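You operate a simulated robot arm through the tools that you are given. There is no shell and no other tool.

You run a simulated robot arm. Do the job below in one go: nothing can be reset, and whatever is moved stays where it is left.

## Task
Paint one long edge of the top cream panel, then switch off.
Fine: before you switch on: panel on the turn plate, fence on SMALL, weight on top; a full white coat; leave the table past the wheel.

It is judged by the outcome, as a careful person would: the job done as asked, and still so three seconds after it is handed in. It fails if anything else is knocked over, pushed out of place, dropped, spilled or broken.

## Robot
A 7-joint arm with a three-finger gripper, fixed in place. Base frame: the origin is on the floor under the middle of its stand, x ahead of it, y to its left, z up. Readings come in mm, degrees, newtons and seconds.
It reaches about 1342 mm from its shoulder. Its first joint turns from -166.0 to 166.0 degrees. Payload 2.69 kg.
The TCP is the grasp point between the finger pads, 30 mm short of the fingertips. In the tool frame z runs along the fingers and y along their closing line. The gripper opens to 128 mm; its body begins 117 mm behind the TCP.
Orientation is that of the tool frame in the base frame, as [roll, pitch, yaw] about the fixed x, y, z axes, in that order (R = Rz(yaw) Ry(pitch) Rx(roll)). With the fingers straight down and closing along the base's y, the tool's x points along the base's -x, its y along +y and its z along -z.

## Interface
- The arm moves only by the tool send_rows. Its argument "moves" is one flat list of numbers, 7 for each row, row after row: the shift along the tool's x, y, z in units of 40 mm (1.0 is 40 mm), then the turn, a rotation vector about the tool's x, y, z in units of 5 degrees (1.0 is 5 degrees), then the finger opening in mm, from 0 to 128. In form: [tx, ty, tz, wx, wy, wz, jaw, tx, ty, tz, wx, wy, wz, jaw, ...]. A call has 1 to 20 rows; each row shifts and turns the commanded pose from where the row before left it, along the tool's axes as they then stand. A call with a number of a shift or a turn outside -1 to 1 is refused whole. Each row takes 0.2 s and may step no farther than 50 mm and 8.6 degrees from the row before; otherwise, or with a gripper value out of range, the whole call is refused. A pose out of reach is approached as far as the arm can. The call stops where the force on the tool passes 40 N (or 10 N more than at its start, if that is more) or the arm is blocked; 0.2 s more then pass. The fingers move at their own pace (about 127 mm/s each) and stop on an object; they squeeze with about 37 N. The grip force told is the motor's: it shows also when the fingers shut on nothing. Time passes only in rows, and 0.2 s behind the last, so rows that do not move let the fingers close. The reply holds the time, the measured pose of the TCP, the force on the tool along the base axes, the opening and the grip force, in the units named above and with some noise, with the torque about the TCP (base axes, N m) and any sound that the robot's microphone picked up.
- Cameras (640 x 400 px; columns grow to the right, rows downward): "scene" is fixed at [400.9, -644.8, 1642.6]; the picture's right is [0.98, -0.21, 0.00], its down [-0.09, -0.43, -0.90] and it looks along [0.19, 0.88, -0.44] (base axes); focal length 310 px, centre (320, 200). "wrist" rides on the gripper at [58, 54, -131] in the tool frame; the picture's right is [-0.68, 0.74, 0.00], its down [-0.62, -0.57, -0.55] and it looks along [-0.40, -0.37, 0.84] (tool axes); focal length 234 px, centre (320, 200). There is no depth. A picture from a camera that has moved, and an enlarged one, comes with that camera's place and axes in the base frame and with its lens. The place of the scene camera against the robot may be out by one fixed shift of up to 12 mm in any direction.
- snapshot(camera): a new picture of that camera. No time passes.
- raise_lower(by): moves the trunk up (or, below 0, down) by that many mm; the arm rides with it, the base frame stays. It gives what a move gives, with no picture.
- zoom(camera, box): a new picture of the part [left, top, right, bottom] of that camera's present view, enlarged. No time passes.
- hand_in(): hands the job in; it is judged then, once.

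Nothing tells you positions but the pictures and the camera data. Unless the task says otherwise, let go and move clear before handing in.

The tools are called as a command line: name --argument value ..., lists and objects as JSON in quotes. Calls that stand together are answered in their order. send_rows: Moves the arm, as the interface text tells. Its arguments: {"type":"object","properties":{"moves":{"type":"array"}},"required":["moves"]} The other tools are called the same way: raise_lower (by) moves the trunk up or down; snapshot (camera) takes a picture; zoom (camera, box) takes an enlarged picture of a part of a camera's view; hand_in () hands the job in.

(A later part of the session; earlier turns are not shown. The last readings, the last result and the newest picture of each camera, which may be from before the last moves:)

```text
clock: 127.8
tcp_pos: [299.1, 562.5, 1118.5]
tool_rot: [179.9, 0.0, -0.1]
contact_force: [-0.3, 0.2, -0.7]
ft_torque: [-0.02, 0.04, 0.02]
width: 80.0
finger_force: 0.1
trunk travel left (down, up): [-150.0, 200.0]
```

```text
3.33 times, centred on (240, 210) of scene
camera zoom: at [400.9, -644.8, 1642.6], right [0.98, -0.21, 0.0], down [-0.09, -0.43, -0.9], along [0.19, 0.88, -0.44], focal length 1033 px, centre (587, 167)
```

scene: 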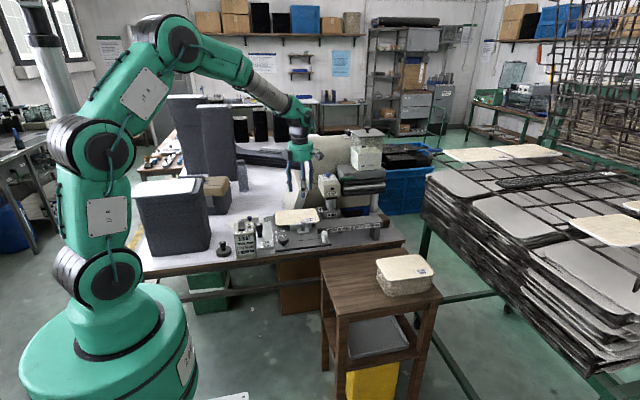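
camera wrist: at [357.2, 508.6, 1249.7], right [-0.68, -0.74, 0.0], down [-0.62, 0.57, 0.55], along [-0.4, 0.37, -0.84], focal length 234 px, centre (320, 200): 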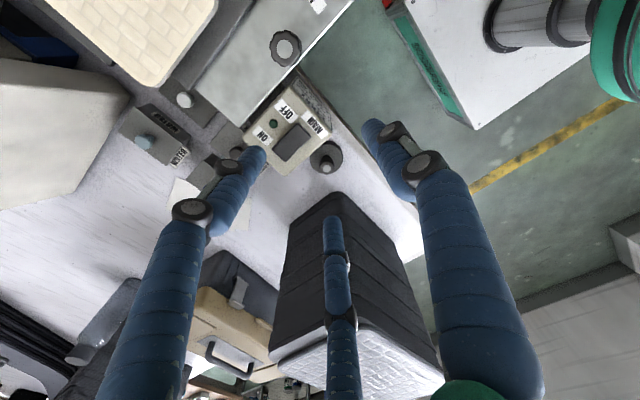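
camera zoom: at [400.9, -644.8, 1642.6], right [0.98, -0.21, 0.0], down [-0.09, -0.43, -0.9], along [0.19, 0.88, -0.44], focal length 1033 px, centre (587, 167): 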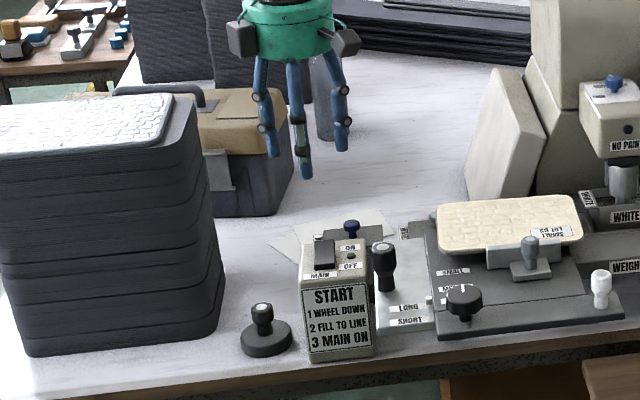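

zoom --camera "wrist" --box '[230, 60, 410, 220]'

zoom --camera "scene" --box '[205, 225, 275, 275]'

zoom --camera "scene" --box '[240, 140, 300, 210]'

```text
2.50 times, centred on (320, 140) of wrist
camera zoom: at [357.2, 508.6, 1249.7], right [-0.68, -0.74, 0.0], down [-0.62, 0.57, 0.55], along [-0.4, 0.37, -0.84], focal length 585 px, centre (320, 350)
```

zoom: 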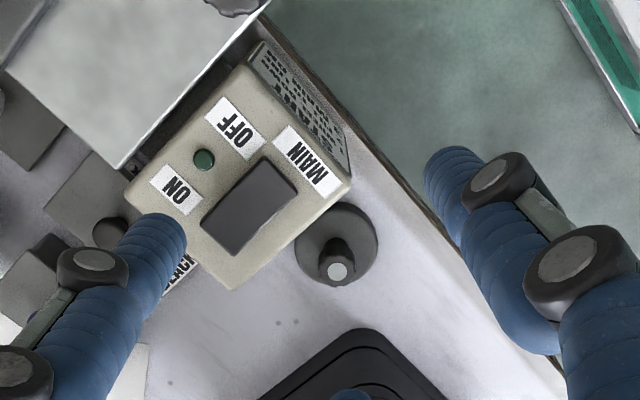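

```text
8.00 times, centred on (240, 250) of scene
camera zoom: at [400.9, -644.8, 1642.6], right [0.98, -0.21, 0.0], down [-0.09, -0.43, -0.9], along [0.19, 0.88, -0.44], focal length 2480 px, centre (960, -200)
```

zoom: 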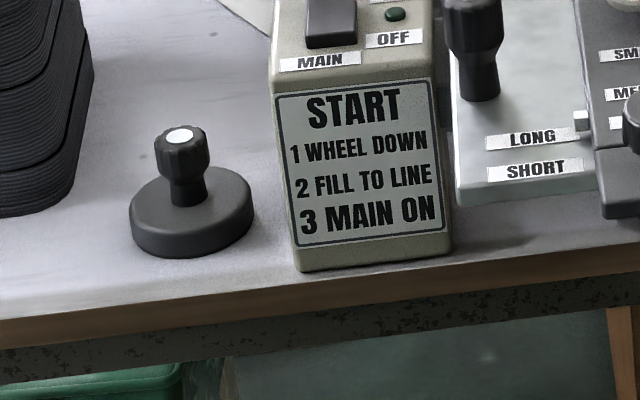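

```text
5.71 times, centred on (270, 175) of scene
camera zoom: at [400.9, -644.8, 1642.6], right [0.98, -0.21, 0.0], down [-0.09, -0.43, -0.9], along [0.19, 0.88, -0.44], focal length 1771 px, centre (606, 343)
```

zoom: 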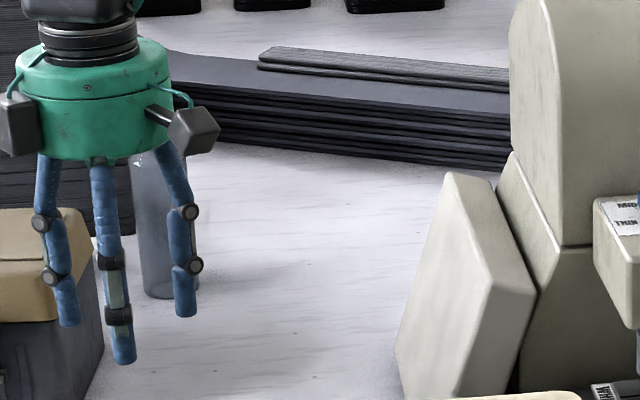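

zoom --camera "wrist" --box '[270, 120, 430, 340]'

zoom --camera "scene" --box '[130, 170, 250, 270]'

```text
1.82 times, centred on (350, 230) of wrist
camera zoom: at [357.2, 508.6, 1249.7], right [-0.68, -0.74, 0.0], down [-0.62, 0.57, 0.55], along [-0.4, 0.37, -0.84], focal length 426 px, centre (266, 146)
```

zoom: 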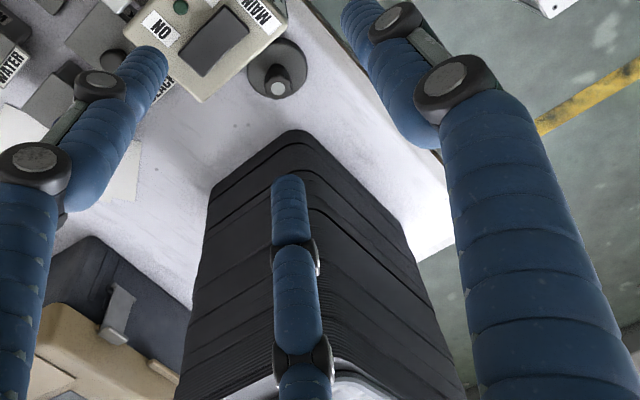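

```text
4.00 times, centred on (190, 220) of scene
camera zoom: at [400.9, -644.8, 1642.6], right [0.98, -0.21, 0.0], down [-0.09, -0.43, -0.9], along [0.19, 0.88, -0.44], focal length 1240 px, centre (840, 120)
```

zoom: 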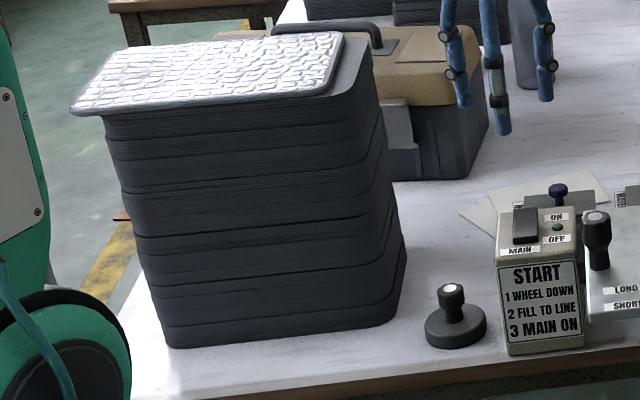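

The weight sits at about (204, 632); the tall stack's corner is about 85 mm from it, and both side boxes of the hand clear it at this yaw. I'll move above the weight's knob.

send_rows --moves '[-0.594, -0.434, 0.4, 0, 0, 0, 70, -0.594, -0.434, 0.4, 0, 0, 0, 70, -0.594, -0.434, 0.4, 0, 0, 0, 70, -0.594, -0.434, 0.4, 0, 0, 0, 70, 0, 0, 0.8, 0, 0, 0, 70, 0, 0, 0.8, 0, 0, 0, 70]'

snapshot --camera "wrist"

zoom --camera "wrist" --box '[240, 60, 400, 220]'

zoom --camera "scene" --box '[170, 180, 270, 270]'

```text
clock: 129.2
tcp_pos: [204.5, 628.4, 990.7]
tool_rot: [179.9, -0.2, -0.1]
contact_force: [0.1, 0.5, 0.4]
ft_torque: [0.01, -0.01, 0.0]
width: 70.2
finger_force: 0.2
trunk travel left (down, up): [-150.0, 200.0]
```

```text
taken
camera wrist: at [262.4, 575.5, 1121.6], right [-0.68, -0.74, 0.0], down [-0.62, 0.57, 0.55], along [-0.4, 0.37, -0.84], focal length 234 px, centre (320, 200)
```

wrist: 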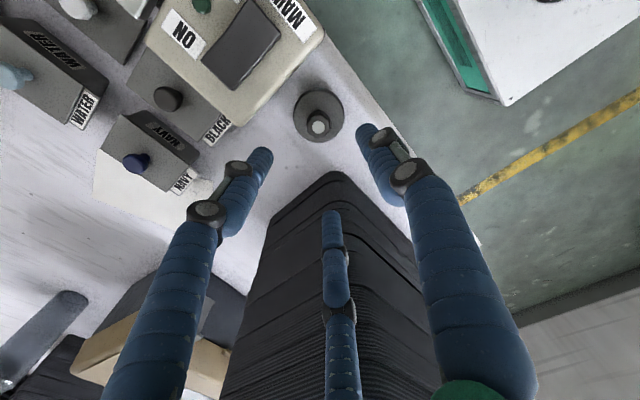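

```text
2.50 times, centred on (320, 140) of wrist
camera zoom: at [262.4, 575.5, 1121.6], right [-0.68, -0.74, 0.0], down [-0.62, 0.57, 0.55], along [-0.4, 0.37, -0.84], focal length 585 px, centre (320, 350)
```

zoom: 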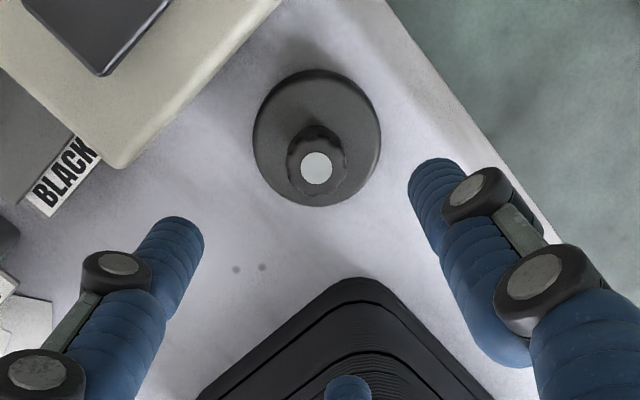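

```text
4.44 times, centred on (220, 225) of scene
camera zoom: at [400.9, -644.8, 1642.6], right [0.98, -0.21, 0.0], down [-0.09, -0.43, -0.9], along [0.19, 0.88, -0.44], focal length 1378 px, centre (764, 89)
```

zoom: 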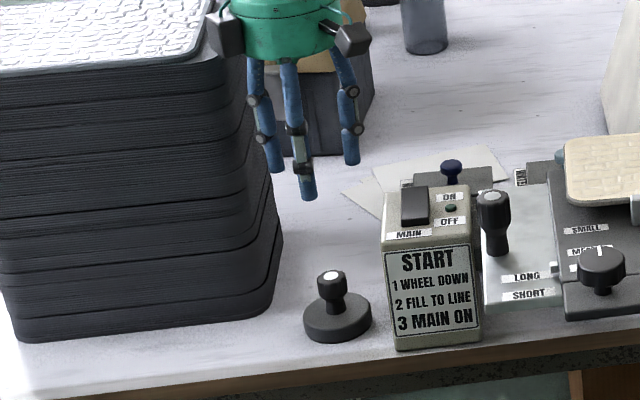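

send_rows --moves '[0, -0.065, 0.8, 0, 0, 0, 66, 0, 0, 0.8, 0, 0, 0, 66, 0, 0, 0.8, 0, 0, 0, 66, 0, 0, 0.8, 0, 0, 0, 66, 0, 0, 0.5, 0, 0, 0, 66]'

zoom --camera "wrist" --box '[220, 80, 420, 280]'

zoom --camera "scene" --box '[190, 200, 270, 270]'

```text
clock: 130.4
tcp_pos: [204.6, 630.3, 844.6]
tool_rot: [-179.9, -0.2, -0.1]
contact_force: [0.4, 0.5, -0.2]
ft_torque: [0.0, 0.03, 0.01]
width: 65.8
finger_force: 0.0
trunk travel left (down, up): [-150.0, 200.0]
```

```text
2.00 times, centred on (320, 180) of wrist
camera zoom: at [262.7, 577.7, 974.2], right [-0.68, -0.74, 0.0], down [-0.62, 0.57, 0.55], along [-0.4, 0.37, -0.84], focal length 468 px, centre (320, 240)
```

zoom: 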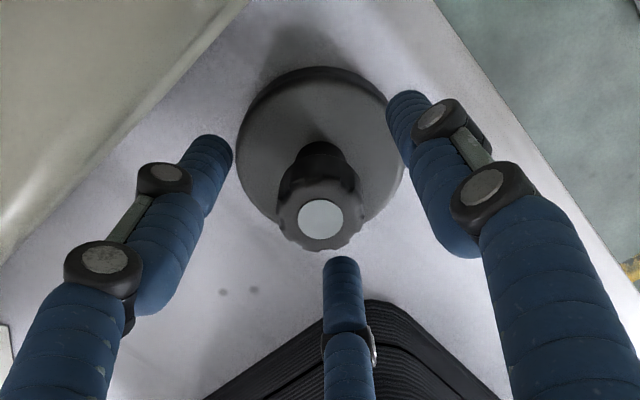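

```text
5.71 times, centred on (230, 235) of scene
camera zoom: at [400.9, -644.8, 1642.6], right [0.98, -0.21, 0.0], down [-0.09, -0.43, -0.9], along [0.19, 0.88, -0.44], focal length 1771 px, centre (834, 0)
```

zoom: 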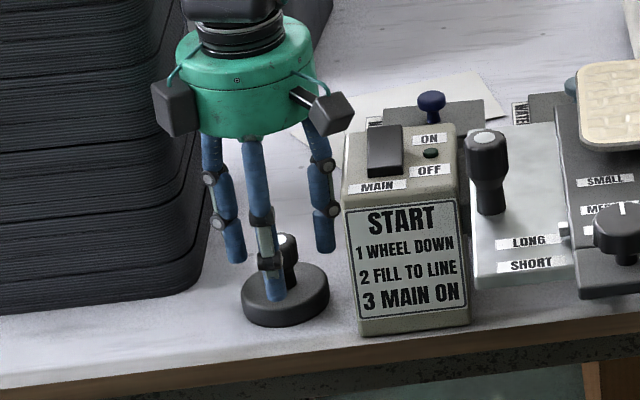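

send_rows --moves '[0, 0, 0.25, 0, 0, 0, 60, 0, 0, 0.2, 0, 0, 0, 60]'

send_rows --moves '[0, 0, 0, 0, 0, 0, 44, 0, 0, 0, 0, 0, 0, 36, 0, 0, 0, 0, 0, 0, 28, 0, 0, 0, 0, 0, 0, 10, 0, 0, 0, 0, 0, 0, 0]'

zoom --camera "scene" --box '[190, 200, 270, 270]'

```text
clock: 131.0
tcp_pos: [205.5, 633.3, 828.6]
tool_rot: [-179.8, -0.2, -0.1]
contact_force: [-1.1, -5.6, 26.0]
ft_torque: [-0.44, 0.02, -0.03]
width: 62.5
finger_force: 1.7
trunk travel left (down, up): [-150.0, 200.0]
```

```text
clock: 131.3
tcp_pos: [204.5, 634.1, 830.9]
tool_rot: [-180.0, -0.2, 0.0]
contact_force: [-0.7, -5.3, 21.4]
ft_torque: [-0.91, 0.06, -0.01]
width: 49.2
finger_force: 3.4
trunk travel left (down, up): [-150.0, 200.0]
stopped in row 1: the force on the tool passed its limit at 53 N (the readings are from after the stop); the commanded pose is now the measured one
```

```text
5.71 times, centred on (230, 235) of scene
camera zoom: at [400.9, -644.8, 1642.6], right [0.98, -0.21, 0.0], down [-0.09, -0.43, -0.9], along [0.19, 0.88, -0.44], focal length 1771 px, centre (834, 0)
```

zoom: 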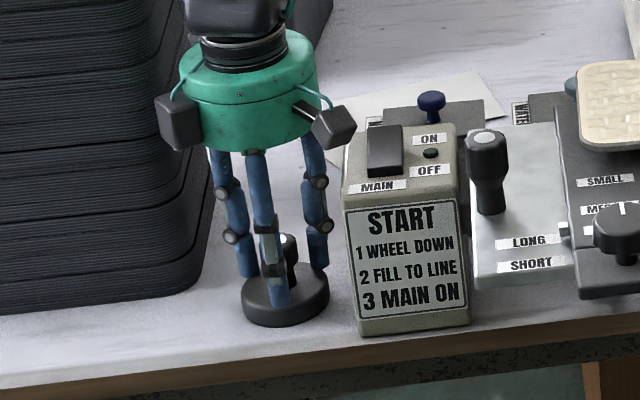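

The tips touched the weight's disc (z≈800). I'll rise 8 mm and then close on the knob.

send_rows --moves '[0, 0.06, -0.2, 0, 0, 0, 49, 0, 0, 0, 0, 0, 0, 44]'

zoom --camera "wrist" --box '[220, 80, 420, 280]'

```text
clock: 131.9
tcp_pos: [205.5, 630.5, 834.8]
tool_rot: [179.9, -0.2, 0.0]
contact_force: [1.3, 0.3, 0.4]
ft_torque: [0.05, 0.02, -0.02]
width: 44.2
finger_force: 0.1
trunk travel left (down, up): [-150.0, 200.0]
```

```text
2.00 times, centred on (320, 180) of wrist
camera zoom: at [263.1, 577.7, 965.9], right [-0.68, -0.74, 0.0], down [-0.62, 0.57, 0.55], along [-0.4, 0.37, -0.84], focal length 468 px, centre (320, 240)
```

zoom: 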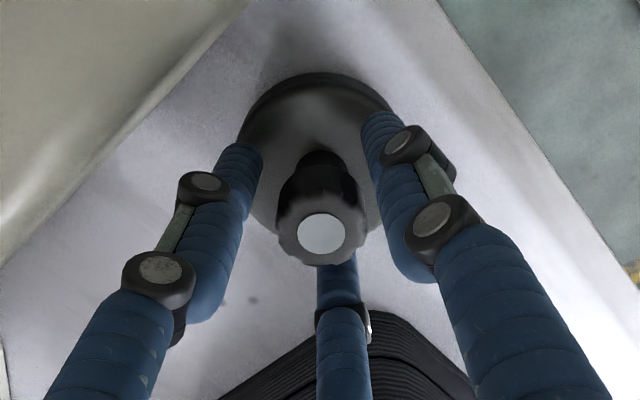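

send_rows --moves '[0, 0, 0, 0, 0, 0, 36, 0, 0, 0, 0, 0, 0, 30, 0, 0, 0, 0, 0, 0, 20, 0, 0, 0, 0, 0, 0, 0, 0, 0, 0, 0, 0, 0, 0]'

send_rows --moves '[0, 0, -0.1, 0, 0, 0, 0, 0, 0, -0.2, 0, 0, 0, 0, 0, 0, -0.3, 0, 0, 0, 0]'

zoom --camera "scene" --box '[190, 200, 270, 270]'

```text
clock: 133.1
tcp_pos: [205.3, 631.2, 834.2]
tool_rot: [180.0, -0.2, -0.1]
contact_force: [-0.8, -0.6, 0.1]
ft_torque: [0.0, 0.01, -0.01]
width: 28.2
finger_force: 36.8
trunk travel left (down, up): [-150.0, 200.0]
```

```text
clock: 133.9
tcp_pos: [206.6, 630.6, 859.7]
tool_rot: [-180.0, -0.2, 0.0]
contact_force: [0.7, 0.6, -5.4]
ft_torque: [-0.04, -0.02, 0.03]
width: 28.3
finger_force: 37.4
trunk travel left (down, up): [-150.0, 200.0]
```

```text
5.71 times, centred on (230, 235) of scene
camera zoom: at [400.9, -644.8, 1642.6], right [0.98, -0.21, 0.0], down [-0.09, -0.43, -0.9], along [0.19, 0.88, -0.44], focal length 1771 px, centre (834, 0)
```

zoom: 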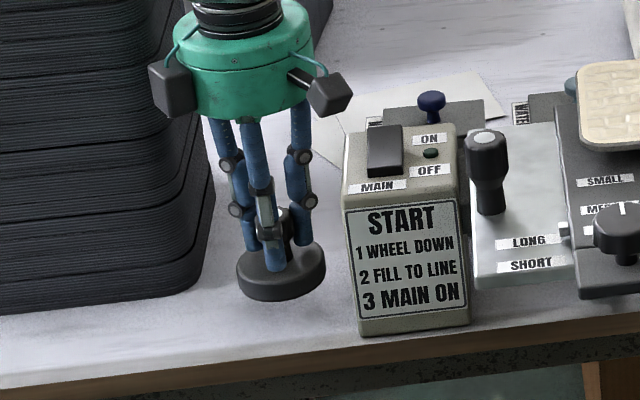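

The weight (about 0.55 kg) is gripped and lifted. Raising it and carrying it over the panel.

send_rows --moves '[0, 0, -0.7, 0, 0, 0, 0, 0, 0, -0.7, 0, 0, 0, 0, 0, 0, -0.7, 0, 0, 0, 0, 0, 0, -0.7, 0, 0, 0, 0, 0, 0, -0.7, 0, 0, 0, 0, 0, 0, -0.7, 0, 0, 0, 0, 0, 0, -0.7, 0, 0, 0, 0, 0, 0, -0.7, 0, 0, 0, 0, 0, 0, -0.7, 0, 0, 0, 0, 0, 0, -0.4, 0, 0, 0, 0]'

send_rows --moves '[0.74, 0.037, 0, 0, 0, 0, 0, 0.74, 0.037, 0, 0, 0, 0, 0, 0.74, 0.037, 0, 0, 0, 0, 0, 0.74, 0.037, 0, 0, 0, 0, 0, 0.74, 0.037, 0, 0, 0, 0, 0, 0.74, 0.037, 0, 0, 0, 0, 0, 0.74, 0.037, 0, 0, 0, 0, 0, 0.74, 0.037, 0, 0, 0, 0, 0, 0.74, 0.037, 0, 0, 0, 0, 0, 0.74, 0.037, 0, 0, 0, 0, 0, 0.74, 0.037, 0, 0, 0, 0, 0, 0.74, 0.037, 0, 0, 0, 0, 0]'

snapshot --camera "wrist"

zoom --camera "scene" --box '[250, 150, 370, 250]'

```text
clock: 136.1
tcp_pos: [204.6, 629.9, 1127.9]
tool_rot: [179.9, -0.2, 0.0]
contact_force: [-0.4, -0.9, -4.0]
ft_torque: [0.02, -0.01, -0.02]
width: 27.9
finger_force: 37.4
trunk travel left (down, up): [-150.0, 200.0]
```

```text
clock: 138.7
tcp_pos: [560.7, 611.9, 1125.6]
tool_rot: [-179.9, -0.2, -0.1]
contact_force: [-0.5, 0.2, -5.6]
ft_torque: [-0.06, -0.01, -0.02]
width: 28.1
finger_force: 37.1
trunk travel left (down, up): [-150.0, 200.0]
```

```text
taken
camera wrist: at [618.6, 558.8, 1255.9], right [-0.68, -0.74, 0.0], down [-0.62, 0.57, 0.55], along [-0.4, 0.37, -0.84], focal length 234 px, centre (320, 200)
```

wrist: 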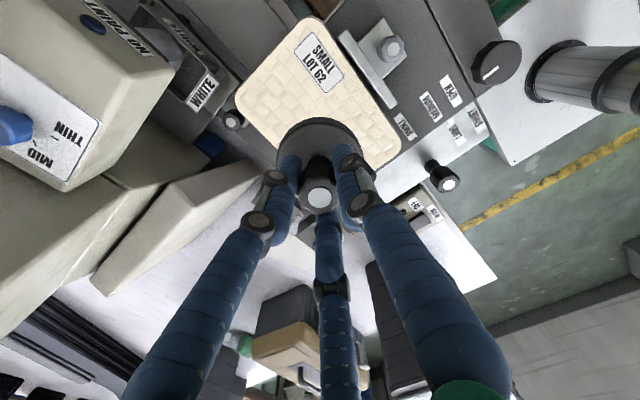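

```text
4.00 times, centred on (310, 200) of scene
camera zoom: at [400.9, -644.8, 1642.6], right [0.98, -0.21, 0.0], down [-0.09, -0.43, -0.9], along [0.19, 0.88, -0.44], focal length 1240 px, centre (360, 200)
```

zoom: 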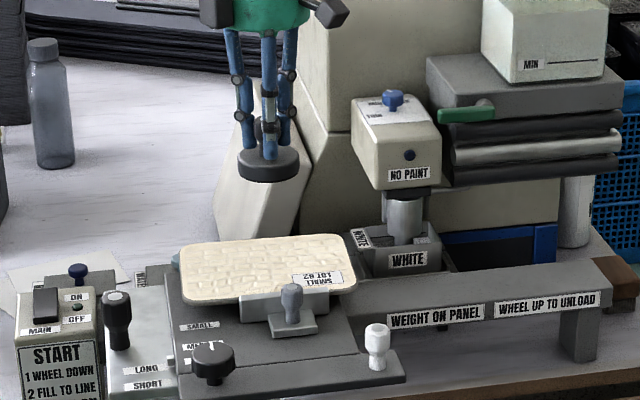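

zoom --camera "wrist" --box '[210, 0, 430, 190]'

```text
2.11 times, centred on (320, 95) of wrist
camera zoom: at [618.6, 558.8, 1255.9], right [-0.68, -0.74, 0.0], down [-0.62, 0.57, 0.55], along [-0.4, 0.37, -0.84], focal length 493 px, centre (320, 421)
```

zoom: 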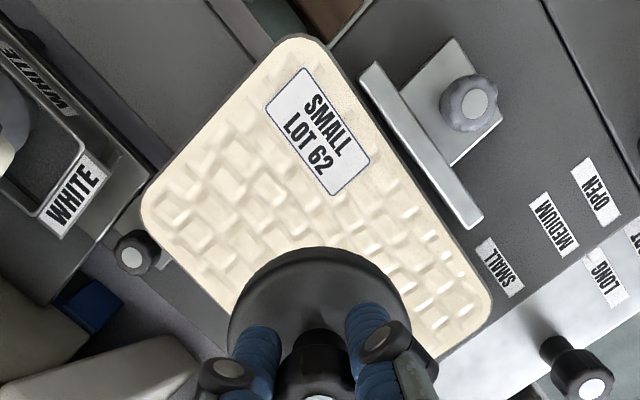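

send_rows --moves '[-0.03, 0.02, 0.7, 0, 0, 0, 0, 0, 0, 0.7, 0, 0, 0, 0, 0, 0, 0.7, 0, 0, 0, 0, 0, 0, 0.4, 0, 0, 0, 0]'

zoom --camera "scene" --box '[260, 180, 340, 240]'

```text
clock: 139.7
tcp_pos: [556.6, 612.4, 1027.9]
tool_rot: [-180.0, -0.1, 0.0]
contact_force: [-0.6, 0.2, -4.7]
ft_torque: [0.0, 0.0, 0.02]
width: 28.2
finger_force: 36.8
trunk travel left (down, up): [-150.0, 200.0]
```

```text
6.67 times, centred on (300, 210) of scene
camera zoom: at [400.9, -644.8, 1642.6], right [0.98, -0.21, 0.0], down [-0.09, -0.43, -0.9], along [0.19, 0.88, -0.44], focal length 2066 px, centre (453, 133)
```

zoom: 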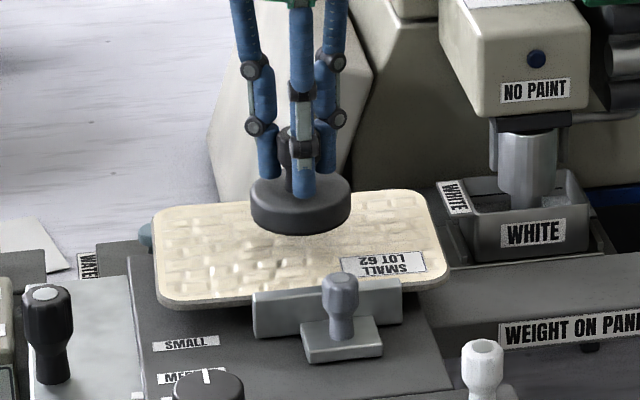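

send_rows --moves '[0, 0, 0.2, 0, 0, 0, 0, 0, 0, 0.2, 0, 0, 0, 0]'

send_rows --moves '[0, 0, 0.1, 0, 0, 0, 0]'

send_rows --moves '[0, 0, 0.08, 0, 0, 0, 0]'

send_rows --moves '[0, 0, 0.06, 0, 0, 0, 0]'

zoom --camera "scene" --box '[260, 180, 340, 240]'

```text
clock: 140.3
tcp_pos: [557.6, 612.3, 1011.1]
tool_rot: [179.9, -0.1, 0.0]
contact_force: [0.0, 0.1, -5.9]
ft_torque: [0.0, -0.01, -0.01]
width: 28.1
finger_force: 37.1
trunk travel left (down, up): [-150.0, 200.0]
```

```text
clock: 140.7
tcp_pos: [557.8, 612.3, 1008.4]
tool_rot: [-179.9, -0.1, -0.1]
contact_force: [-0.1, 0.0, -4.5]
ft_torque: [0.0, 0.0, -0.03]
width: 28.2
finger_force: 36.9
trunk travel left (down, up): [-150.0, 200.0]
```

```text
clock: 141.1
tcp_pos: [558.2, 612.4, 1006.9]
tool_rot: [-180.0, -0.2, 0.0]
contact_force: [-0.1, -0.1, -4.8]
ft_torque: [-0.01, -0.04, 0.02]
width: 28.3
finger_force: 37.1
trunk travel left (down, up): [-150.0, 200.0]
```

```text
clock: 141.5
tcp_pos: [558.3, 611.3, 1003.3]
tool_rot: [-180.0, -0.2, 0.0]
contact_force: [-1.3, -1.3, -3.7]
ft_torque: [0.02, 0.03, 0.0]
width: 28.1
finger_force: 36.9
trunk travel left (down, up): [-150.0, 200.0]
```

```text
6.67 times, centred on (300, 210) of scene
camera zoom: at [400.9, -644.8, 1642.6], right [0.98, -0.21, 0.0], down [-0.09, -0.43, -0.9], along [0.19, 0.88, -0.44], focal length 2066 px, centre (453, 133)
```

zoom: 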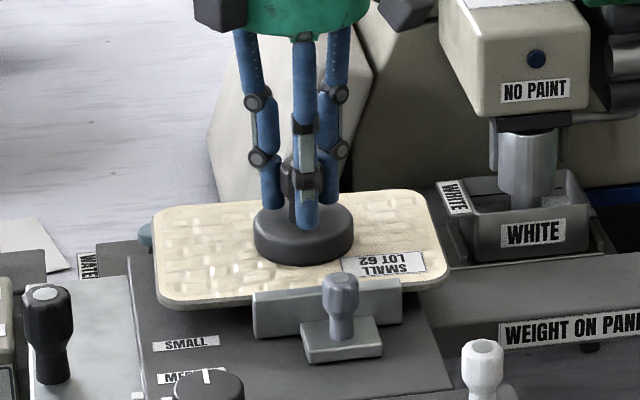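

send_rows --moves '[0, 0, 0.05, 0, 0, 0, 0]'

send_rows --moves '[0, 0, 0.04, 0, 0, 0, 0]'

send_rows --moves '[0, 0, 0.03, 0, 0, 0, 0]'

```text
clock: 141.9
tcp_pos: [560.3, 611.1, 1003.7]
tool_rot: [-179.9, -0.2, 0.0]
contact_force: [0.5, 1.2, 6.7]
ft_torque: [-0.24, 0.25, 0.0]
width: 28.1
finger_force: 37.3
trunk travel left (down, up): [-150.0, 200.0]
```

```text
clock: 142.3
tcp_pos: [558.8, 612.0, 1003.4]
tool_rot: [-179.8, -0.3, 0.0]
contact_force: [1.0, -3.8, 23.3]
ft_torque: [-0.06, -0.05, 0.0]
width: 28.1
finger_force: 37.6
trunk travel left (down, up): [-150.0, 200.0]
```

```text
clock: 142.7
tcp_pos: [559.5, 612.2, 1000.7]
tool_rot: [-180.0, -0.3, 0.0]
contact_force: [2.0, 1.8, 24.1]
ft_torque: [0.07, -0.03, -0.02]
width: 28.4
finger_force: 37.1
trunk travel left (down, up): [-150.0, 200.0]
```

In contact. I'll ease the pressure off and release.

send_rows --moves '[0, 0, -0.06, 0, 0, 0, 0, 0, 0, 0, 0, 0, 0, 30, 0, 0, 0, 0, 0, 0, 34, 0, 0, 0, 0, 0, 0, 44, 0, 0, 0, 0, 0, 0, 60]'

send_rows --moves '[0, 0, -0.4, 0, 0, 0, 60, 0, 0, -0.8, 0, 0, 0, 60, 0, 0, -0.8, 0, 0, 0, 60, 0, 0, -0.8, 0, 0, 0, 60]'

zoom --camera "scene" --box '[250, 180, 350, 255]'

zoom --camera "wrist" --box '[200, 0, 440, 190]'

```text
clock: 143.9
tcp_pos: [559.1, 612.1, 1000.9]
tool_rot: [-180.0, -0.2, 0.0]
contact_force: [-0.6, -0.3, -0.2]
ft_torque: [-0.02, -0.01, -0.01]
width: 60.0
finger_force: 0.0
trunk travel left (down, up): [-150.0, 200.0]
```

```text
clock: 144.9
tcp_pos: [559.1, 612.8, 1111.8]
tool_rot: [180.0, -0.1, -0.1]
contact_force: [0.2, 0.1, -0.1]
ft_torque: [-0.01, 0.02, 0.0]
width: 60.1
finger_force: 0.0
trunk travel left (down, up): [-150.0, 200.0]
```

```text
5.33 times, centred on (300, 218) of scene
camera zoom: at [400.9, -644.8, 1642.6], right [0.98, -0.21, 0.0], down [-0.09, -0.43, -0.9], along [0.19, 0.88, -0.44], focal length 1653 px, centre (427, 107)
```

zoom: 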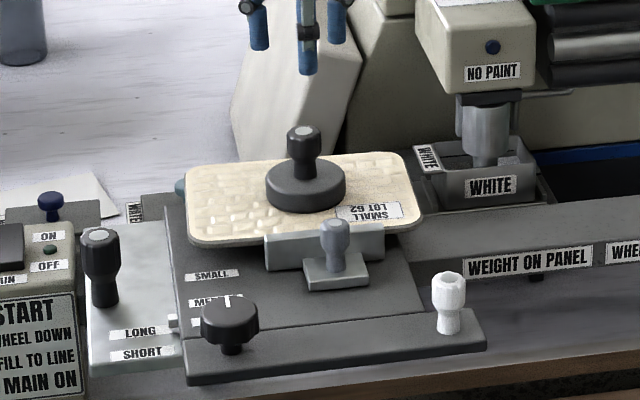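

```text
2.11 times, centred on (320, 95) of wrist
camera zoom: at [616.4, 560.3, 1242.1], right [-0.68, -0.74, 0.0], down [-0.62, 0.57, 0.55], along [-0.4, 0.37, -0.84], focal length 493 px, centre (320, 421)
```

zoom: 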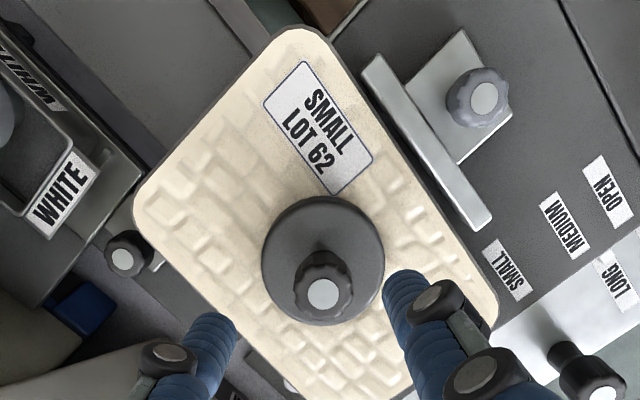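

The weight is centred on the panel. Next I'll inspect the valve lever, head and tray from the right-front side.

send_rows --moves '[0, 0, -0.9, 0, 0, 0, 60, 0, 0, -0.9, 0, 0, 0, 60, 0.755, 0.397, -0.3, 0, 0, 0, 128, 0.755, 0.397, -0.3, 0, 0, 0, 128, 0.755, 0.397, -0.3, 0, 0, 0, 128, 0.755, 0.397, -0.3, 0, 0, 0, 128, 0.755, 0.397, -0.3, 0, 0, 0, 128, 0.755, 0.397, -0.2, 0, 0, 0, 128, 0.755, 0.397, 0, 0, 0, 0, 128, 0.755, 0.397, 0, 0, 0, 0, 128, 0.755, 0.397, 0, 0, 0, 0, 128]'

snapshot --camera "wrist"

zoom --camera "wrist" --box '[200, 40, 440, 220]'

```text
clock: 147.3
tcp_pos: [829.7, 467.1, 1251.8]
tool_rot: [-180.0, -0.1, 0.1]
contact_force: [0.2, -0.9, 0.2]
ft_torque: [0.07, -0.01, 0.01]
width: 127.9
finger_force: 0.0
trunk travel left (down, up): [-150.0, 200.0]
```

```text
taken
camera wrist: at [887.8, 414.0, 1382.9], right [-0.68, -0.74, 0.0], down [-0.62, 0.57, 0.55], along [-0.4, 0.37, -0.84], focal length 234 px, centre (320, 200)
```

wrist: 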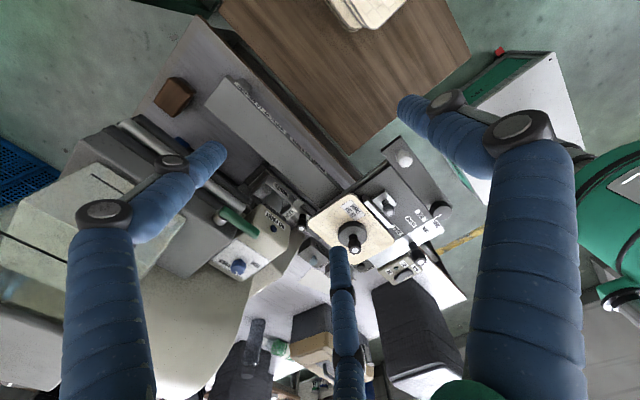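

```text
2.22 times, centred on (320, 130) of wrist
camera zoom: at [887.8, 414.0, 1382.9], right [-0.68, -0.74, 0.0], down [-0.62, 0.57, 0.55], along [-0.4, 0.37, -0.84], focal length 520 px, centre (320, 356)
```

zoom: 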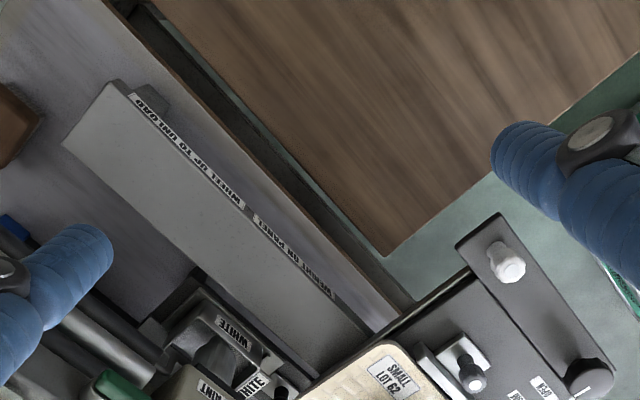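

zoom --camera "wrist" --box '[180, 150, 320, 290]'

zoom --camera "wrist" --box '[240, 165, 310, 225]'

zoom --camera "scene" --box '[318, 196, 346, 216]'

zoom --camera "wrist" --box '[210, 235, 270, 290]'

```text
2.86 times, centred on (250, 220) of wrist
camera zoom: at [887.8, 414.0, 1382.9], right [-0.68, -0.74, 0.0], down [-0.62, 0.57, 0.55], along [-0.4, 0.37, -0.84], focal length 669 px, centre (520, 143)
```

zoom: 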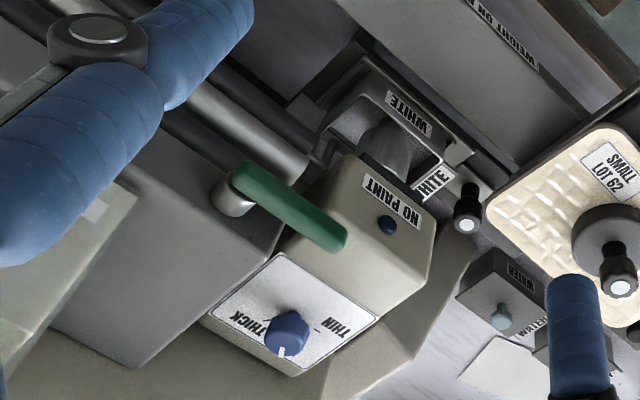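

```text
6.67 times, centred on (275, 195) of wrist
camera zoom: at [887.8, 414.0, 1382.9], right [-0.68, -0.74, 0.0], down [-0.62, 0.57, 0.55], along [-0.4, 0.37, -0.84], focal length 1561 px, centre (620, 233)
```

zoom: 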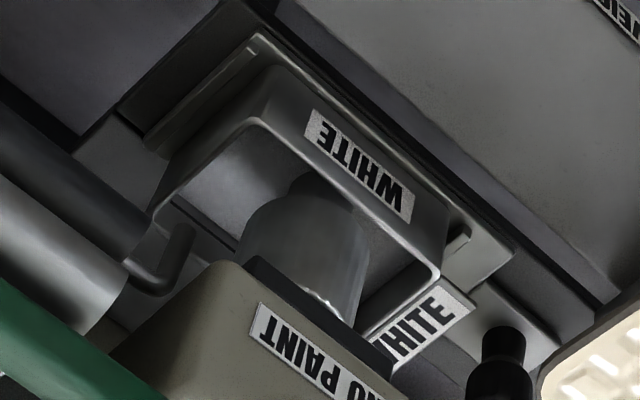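

```text
16.00 times, centred on (332, 206) of scene
camera zoom: at [400.9, -644.8, 1642.6], right [0.98, -0.21, 0.0], down [-0.09, -0.43, -0.9], along [0.19, 0.88, -0.44], focal length 4960 px, centre (128, 104)
```

zoom: 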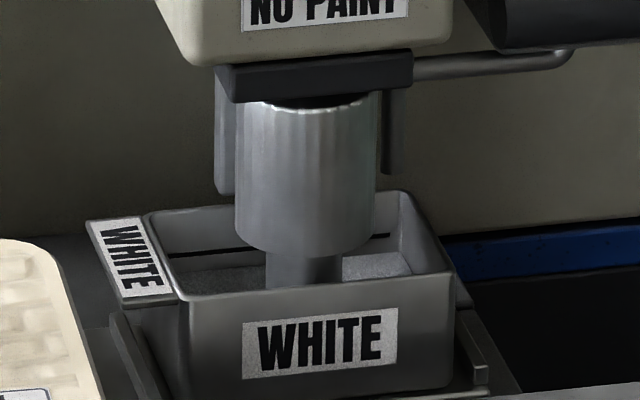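

```text
7.27 times, centred on (240, 262) of wrist
camera zoom: at [887.8, 414.0, 1382.9], right [-0.68, -0.74, 0.0], down [-0.62, 0.57, 0.55], along [-0.4, 0.37, -0.84], focal length 1703 px, centre (902, -254)
```

zoom: 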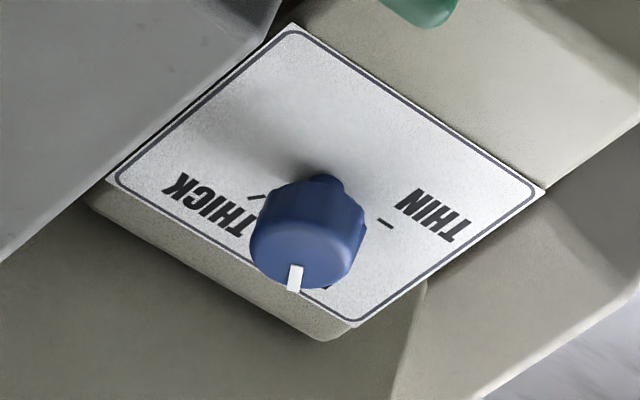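

The coat dial is on MID, and the valve lever is horizontal at about x 770–838, y 660, z 1097. I'll approach it with fingers pointing forward so I can move it both ways; first turning the wrist back to yaw 180.

send_rows --moves '[0, 0, 0, 0, 0, 1, 60, 0, 0, 0, 0, 0, 1, 60, 0, 0, 0, 0, 0, 1, 60, 0, 0, 0, 0, 0, 1, 60, 0, 0, 0, 0, 0, 1, 60, 0, 0, 0, 0, 0, 1, 60, 0, 0, 0, 0, 0, 1, 60, 0, 0, 0, 0, 0, 1, 60, 0, 0, 0, 0, 0, 1, 60, 0, 0, 0, 0, 0, 1, 60, 0, 0, 0, 0, 0, 1, 60, 0, 0, 0, 0, 0, 1, 60, 0, 0, 0, 0, 0, 1, 60, 0, 0, 0, 0, 0, 1, 60, 0, 0, 0, 0, 0, 1, 60, 0, 0, 0, 0, 0, 1, 60, 0, 0, 0, 0, 0, 1, 60, 0, 0, 0, 0, 0, 1, 60]'

send_rows --moves '[0, 0, 0, 0, 0, 1, 60, 0, 0, 0, 0, 0, 1, 60, 0, 0, 0, 0, 0, 1, 60, 0, 0, 0, 0, 0, 1, 60, 0, 0, 0, 0, 0, 1, 60, 0, 0, 0, 0, 0, 1, 60, 0, 0, 0, 0, 0, 1, 60, 0, 0, 0, 0, 0, 1, 60, 0, 0, 0, 0, 0, 1, 60, 0, 0, 0, 0, 0, 1, 60, 0, 0, 0, 0, 0, 1, 60, 0, 0, 0, 0, 0, 1, 60, 0, 0, 0, 0, 0, 1, 60, 0, 0, 0, 0, 0, 1, 60, 0, 0, 0, 0, 0, 1, 60, 0, 0, 0, 0, 0, 1, 60, 0, 0, 0, 0, 0, 1, 60, 0, 0, 0, 0, 0, 1, 60]'

```text
clock: 151.1
tcp_pos: [829.7, 469.1, 1253.4]
tool_rot: [-179.7, 0.0, -90.1]
contact_force: [0.0, -0.4, 0.1]
ft_torque: [0.0, -0.02, -0.01]
width: 60.3
finger_force: 0.0
trunk travel left (down, up): [-150.0, 200.0]
```

```text
clock: 154.9
tcp_pos: [829.4, 468.2, 1254.0]
tool_rot: [-179.9, 0.2, 179.9]
contact_force: [0.7, -0.4, 0.8]
ft_torque: [0.05, 0.02, 0.02]
width: 59.9
finger_force: 0.1
trunk travel left (down, up): [-150.0, 200.0]
```

send_rows --moves '[0.3, -0.3, 0.4, 0, 0, 0, 60, 0.3, -0.3, 0.4, 0, 0, 0, 60, 0.3, -0.3, 0.4, 0, 0, 0, 60, 0, 0, 0, -1, 0, 0, 60, 0, 0, 0, -1, 0, 0, 60, 0, 0, 0, -1, 0, 0, 60, 0, 0, 0, -1, 0, 0, 60, 0, 0, 0, -1, 0, 0, 60, 0, 0, 0, -1, 0, 0, 60, 0, 0, 0, -1, 0, 0, 60, 0, 0, 0, -1, 0, 0, 60, 0, 0, 0, -1, 0, 0, 60, 0, 0, 0, -1, 0, 0, 60, 0, 0, 0, -1, 0, 0, 60, 0, 0, 0, -1, 0, 0, 60, 0, 0, 0, -1, 0, 0, 60, 0, 0, 0, -1, 0, 0, 60, 0, 0, 0, -1, 0, 0, 60, 0, 0, 0, -1, 0, 0, 60, 0, 0, 0, -1, 0, 0, 60]'

snapshot --camera "wrist"

snapshot --camera "scene"

```text
clock: 159.1
tcp_pos: [794.8, 432.3, 1206.1]
tool_rot: [94.9, 0.3, 179.8]
contact_force: [-0.7, 0.0, 0.4]
ft_torque: [-0.06, 0.02, -0.02]
width: 60.0
finger_force: 0.1
trunk travel left (down, up): [-150.0, 200.0]
```

```text
taken
camera wrist: at [735.5, 306.5, 1270.2], right [0.67, 0.06, 0.74], down [0.62, -0.6, -0.51], along [0.41, 0.8, -0.44], focal length 234 px, centre (320, 200)
```

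wrist: 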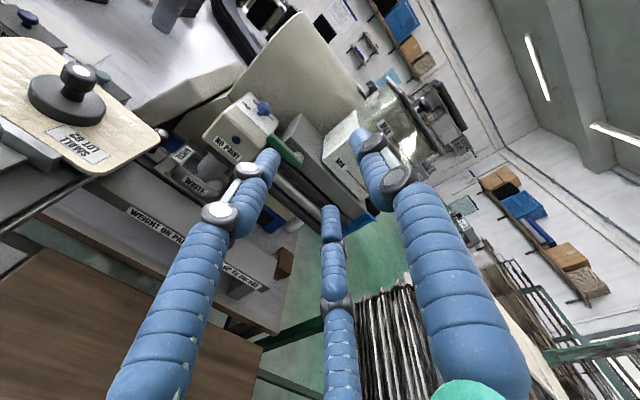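

```text
taken
```

scene: 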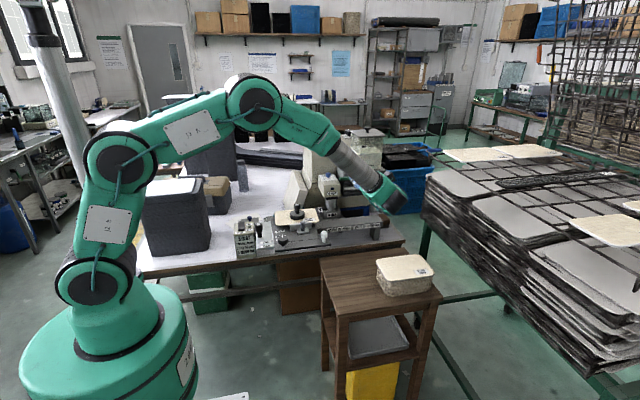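

send_rows --moves '[0.049, -0.518, 0.686, 0, 0, 0, 44, 0.049, -0.518, 0.686, 0, 0, 0, 44, 0.049, -0.518, 0.686, 0, 0, 0, 44, 0.049, -0.518, 0.686, 0, 0, 0, 44, 0.049, -0.518, 0.686, 0, 0, 0, 44]'

snapshot --camera "wrist"

zoom --camera "scene" --box '[310, 150, 410, 230]'

```text
clock: 160.3
tcp_pos: [786.0, 559.4, 1093.7]
tool_rot: [95.0, 0.1, 180.0]
contact_force: [-0.3, -0.6, -0.1]
ft_torque: [-0.05, -0.02, -0.04]
width: 43.8
finger_force: 0.0
trunk travel left (down, up): [-150.0, 200.0]
```

```text
taken
camera wrist: at [726.1, 435.0, 1158.9], right [0.67, 0.06, 0.74], down [0.62, -0.6, -0.51], along [0.41, 0.8, -0.44], focal length 234 px, centre (320, 200)
```

wrist: 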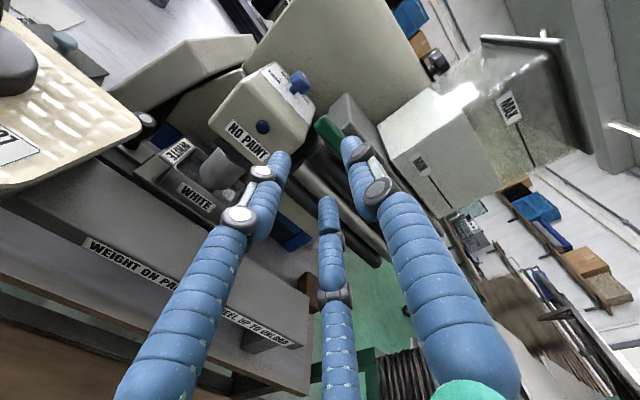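

```text
5.00 times, centred on (360, 190) of scene
camera zoom: at [400.9, -644.8, 1642.6], right [0.98, -0.21, 0.0], down [-0.09, -0.43, -0.9], along [0.19, 0.88, -0.44], focal length 1550 px, centre (120, 250)
```

zoom: 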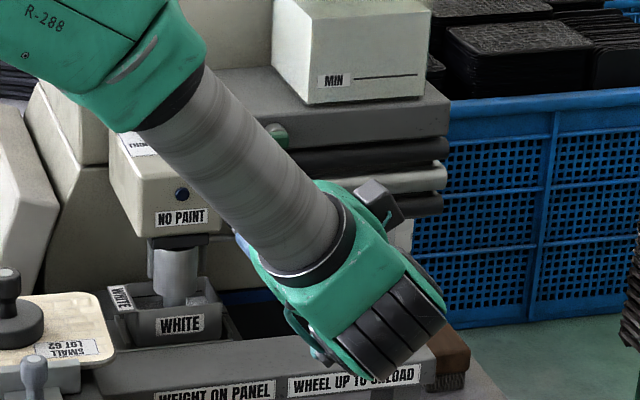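

zoom --camera "wrist" --box '[230, 90, 390, 250]'

zoom --camera "wrist" --box '[140, 120, 260, 220]'

zoom --camera "scene" --box '[330, 198, 358, 216]'

```text
2.50 times, centred on (310, 170) of wrist
camera zoom: at [726.1, 435.0, 1158.9], right [0.67, 0.06, 0.74], down [0.62, -0.6, -0.51], along [0.41, 0.8, -0.44], focal length 585 px, centre (345, 275)
```

zoom: 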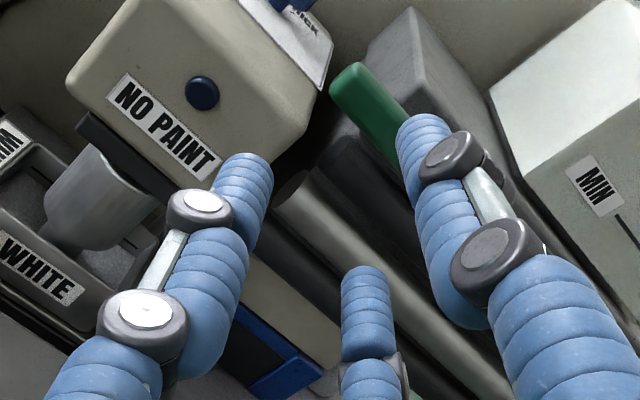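

```text
4.00 times, centred on (200, 170) of wrist
camera zoom: at [726.1, 435.0, 1158.9], right [0.67, 0.06, 0.74], down [0.62, -0.6, -0.51], along [0.41, 0.8, -0.44], focal length 937 px, centre (800, 320)
```

zoom: 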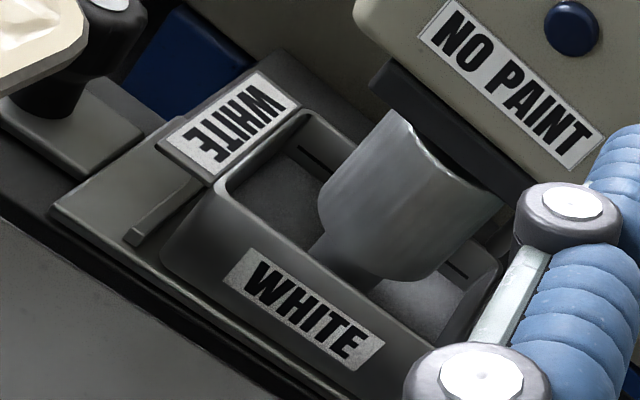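

```text
16.00 times, centred on (344, 207) of scene
camera zoom: at [400.9, -644.8, 1642.6], right [0.98, -0.21, 0.0], down [-0.09, -0.43, -0.9], along [0.19, 0.88, -0.44], focal length 4960 px, centre (-64, 88)
```

zoom: 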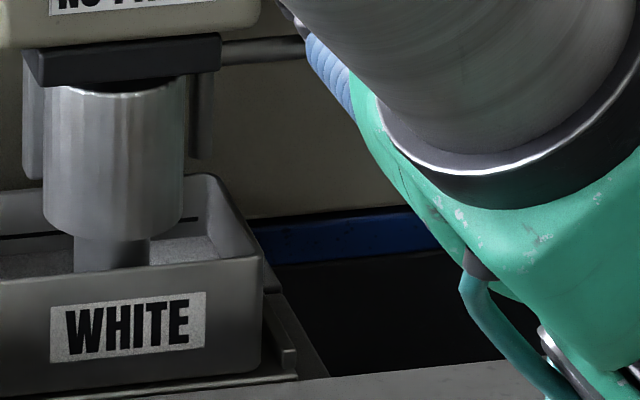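

The wrist camera sees both the lever and the tray interior from here. I'll slide the fingers around the lever.

send_rows --moves '[0, 0.057, 0.652, 0, 0, 0, 44, 0, 0.057, 0.652, 0, 0, 0, 44, 0, 0.057, 0.652, 0, 0, 0, 44]'

zoom --camera "wrist" --box '[230, 90, 390, 250]'

zoom --camera "wrist" --box '[60, 120, 260, 260]'

```text
clock: 161.1
tcp_pos: [782.7, 638.0, 1091.2]
tool_rot: [95.0, 0.2, 180.0]
contact_force: [-0.1, 0.3, 0.7]
ft_torque: [0.02, 0.01, -0.02]
width: 44.0
finger_force: 0.1
trunk travel left (down, up): [-150.0, 200.0]
```

```text
2.50 times, centred on (310, 170) of wrist
camera zoom: at [723.8, 513.1, 1155.8], right [0.67, 0.06, 0.74], down [0.62, -0.6, -0.51], along [0.41, 0.8, -0.44], focal length 585 px, centre (345, 275)
```

zoom: 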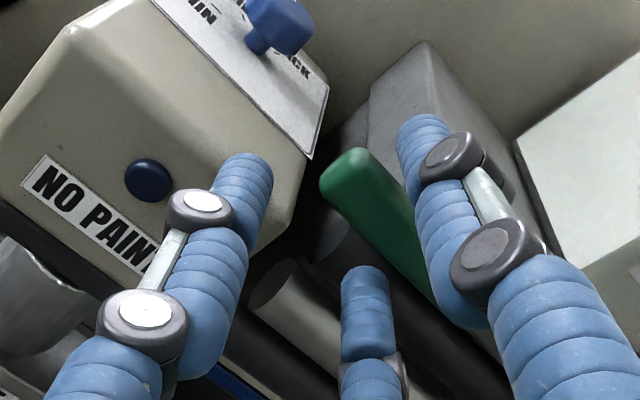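

```text
2.86 times, centred on (160, 190) of wrist
camera zoom: at [723.8, 513.1, 1155.8], right [0.67, 0.06, 0.74], down [0.62, -0.6, -0.51], along [0.41, 0.8, -0.44], focal length 669 px, centre (777, 229)
```

zoom: 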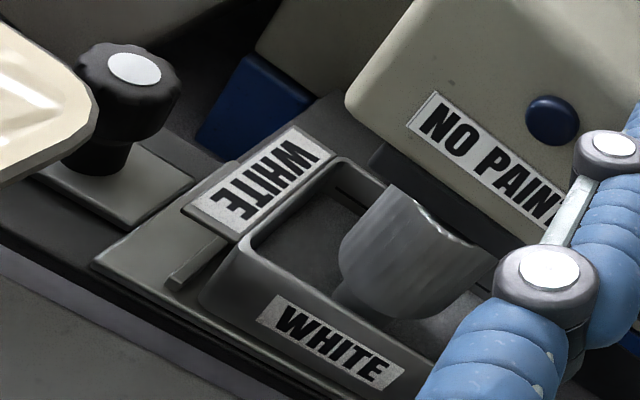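

send_rows --moves '[0, -0.125, 0.011, 0, 0, 0, 44, 0, -0.125, 0.011, 0, 0, 0, 44]'

zoom --camera "wrist" --box '[230, 90, 390, 250]'

```text
clock: 161.7
tcp_pos: [782.9, 639.0, 1080.9]
tool_rot: [95.0, 0.2, -180.0]
contact_force: [-0.3, -0.8, -0.3]
ft_torque: [-0.02, 0.0, 0.0]
width: 44.3
finger_force: 0.1
trunk travel left (down, up): [-150.0, 200.0]
```

```text
2.50 times, centred on (310, 170) of wrist
camera zoom: at [724.2, 513.9, 1145.6], right [0.67, 0.06, 0.74], down [0.62, -0.6, -0.51], along [0.41, 0.8, -0.44], focal length 585 px, centre (345, 275)
```

zoom: 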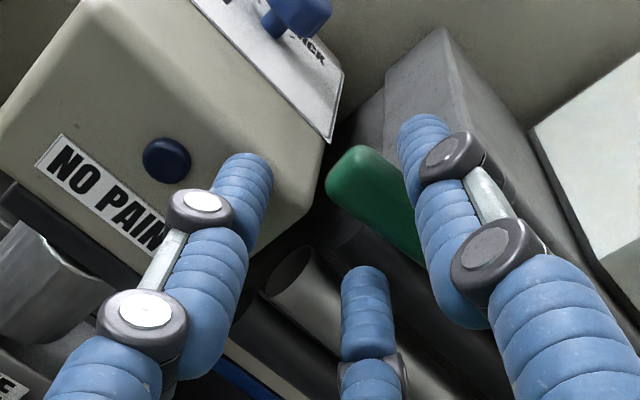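

The lever follows downward easily. I'll check the outlet and tray for flow at this small opening.

zoom --camera "wrist" --box '[60, 120, 260, 260]'

zoom --camera "scene" --box '[320, 196, 352, 216]'

zoom --camera "wrist" --box '[290, 120, 350, 180]'

```text
2.86 times, centred on (160, 190) of wrist
camera zoom: at [724.2, 513.9, 1145.6], right [0.67, 0.06, 0.74], down [0.62, -0.6, -0.51], along [0.41, 0.8, -0.44], focal length 669 px, centre (777, 229)
```

zoom: 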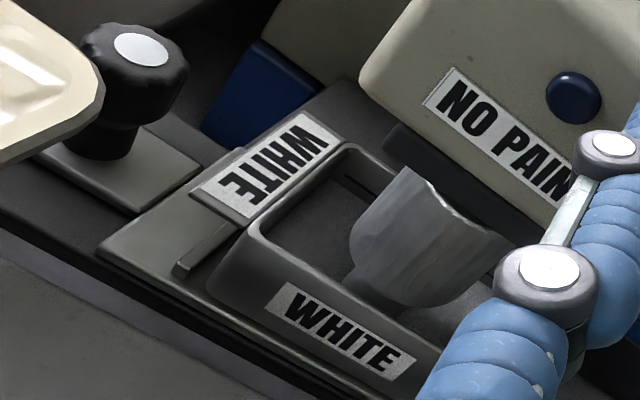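

```text
16.00 times, centred on (336, 206) of scene
camera zoom: at [400.9, -644.8, 1642.6], right [0.98, -0.21, 0.0], down [-0.09, -0.43, -0.9], along [0.19, 0.88, -0.44], focal length 4960 px, centre (64, 104)
```

zoom: 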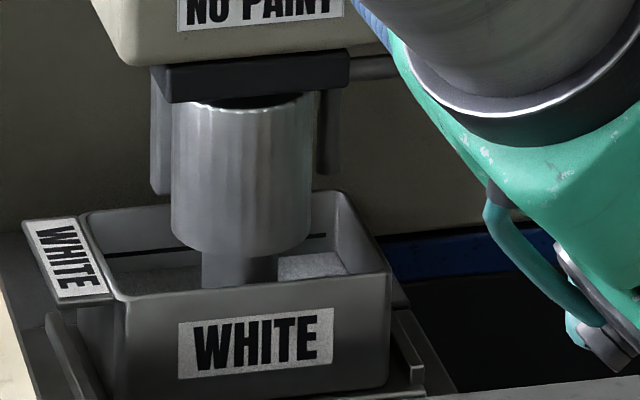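

```text
6.67 times, centred on (320, 150) of wrist
camera zoom: at [724.2, 513.9, 1145.6], right [0.67, 0.06, 0.74], down [0.62, -0.6, -0.51], along [0.41, 0.8, -0.44], focal length 1561 px, centre (320, 533)
```

zoom: 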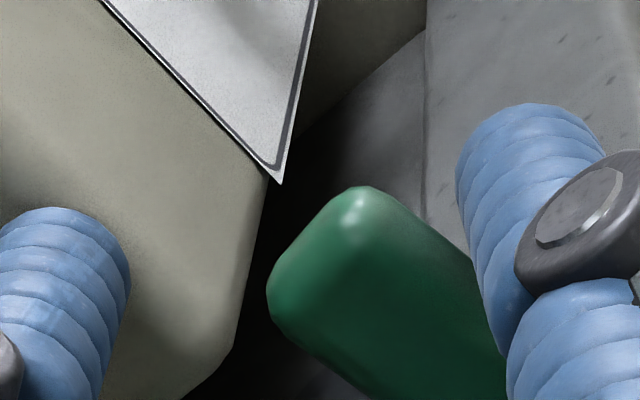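

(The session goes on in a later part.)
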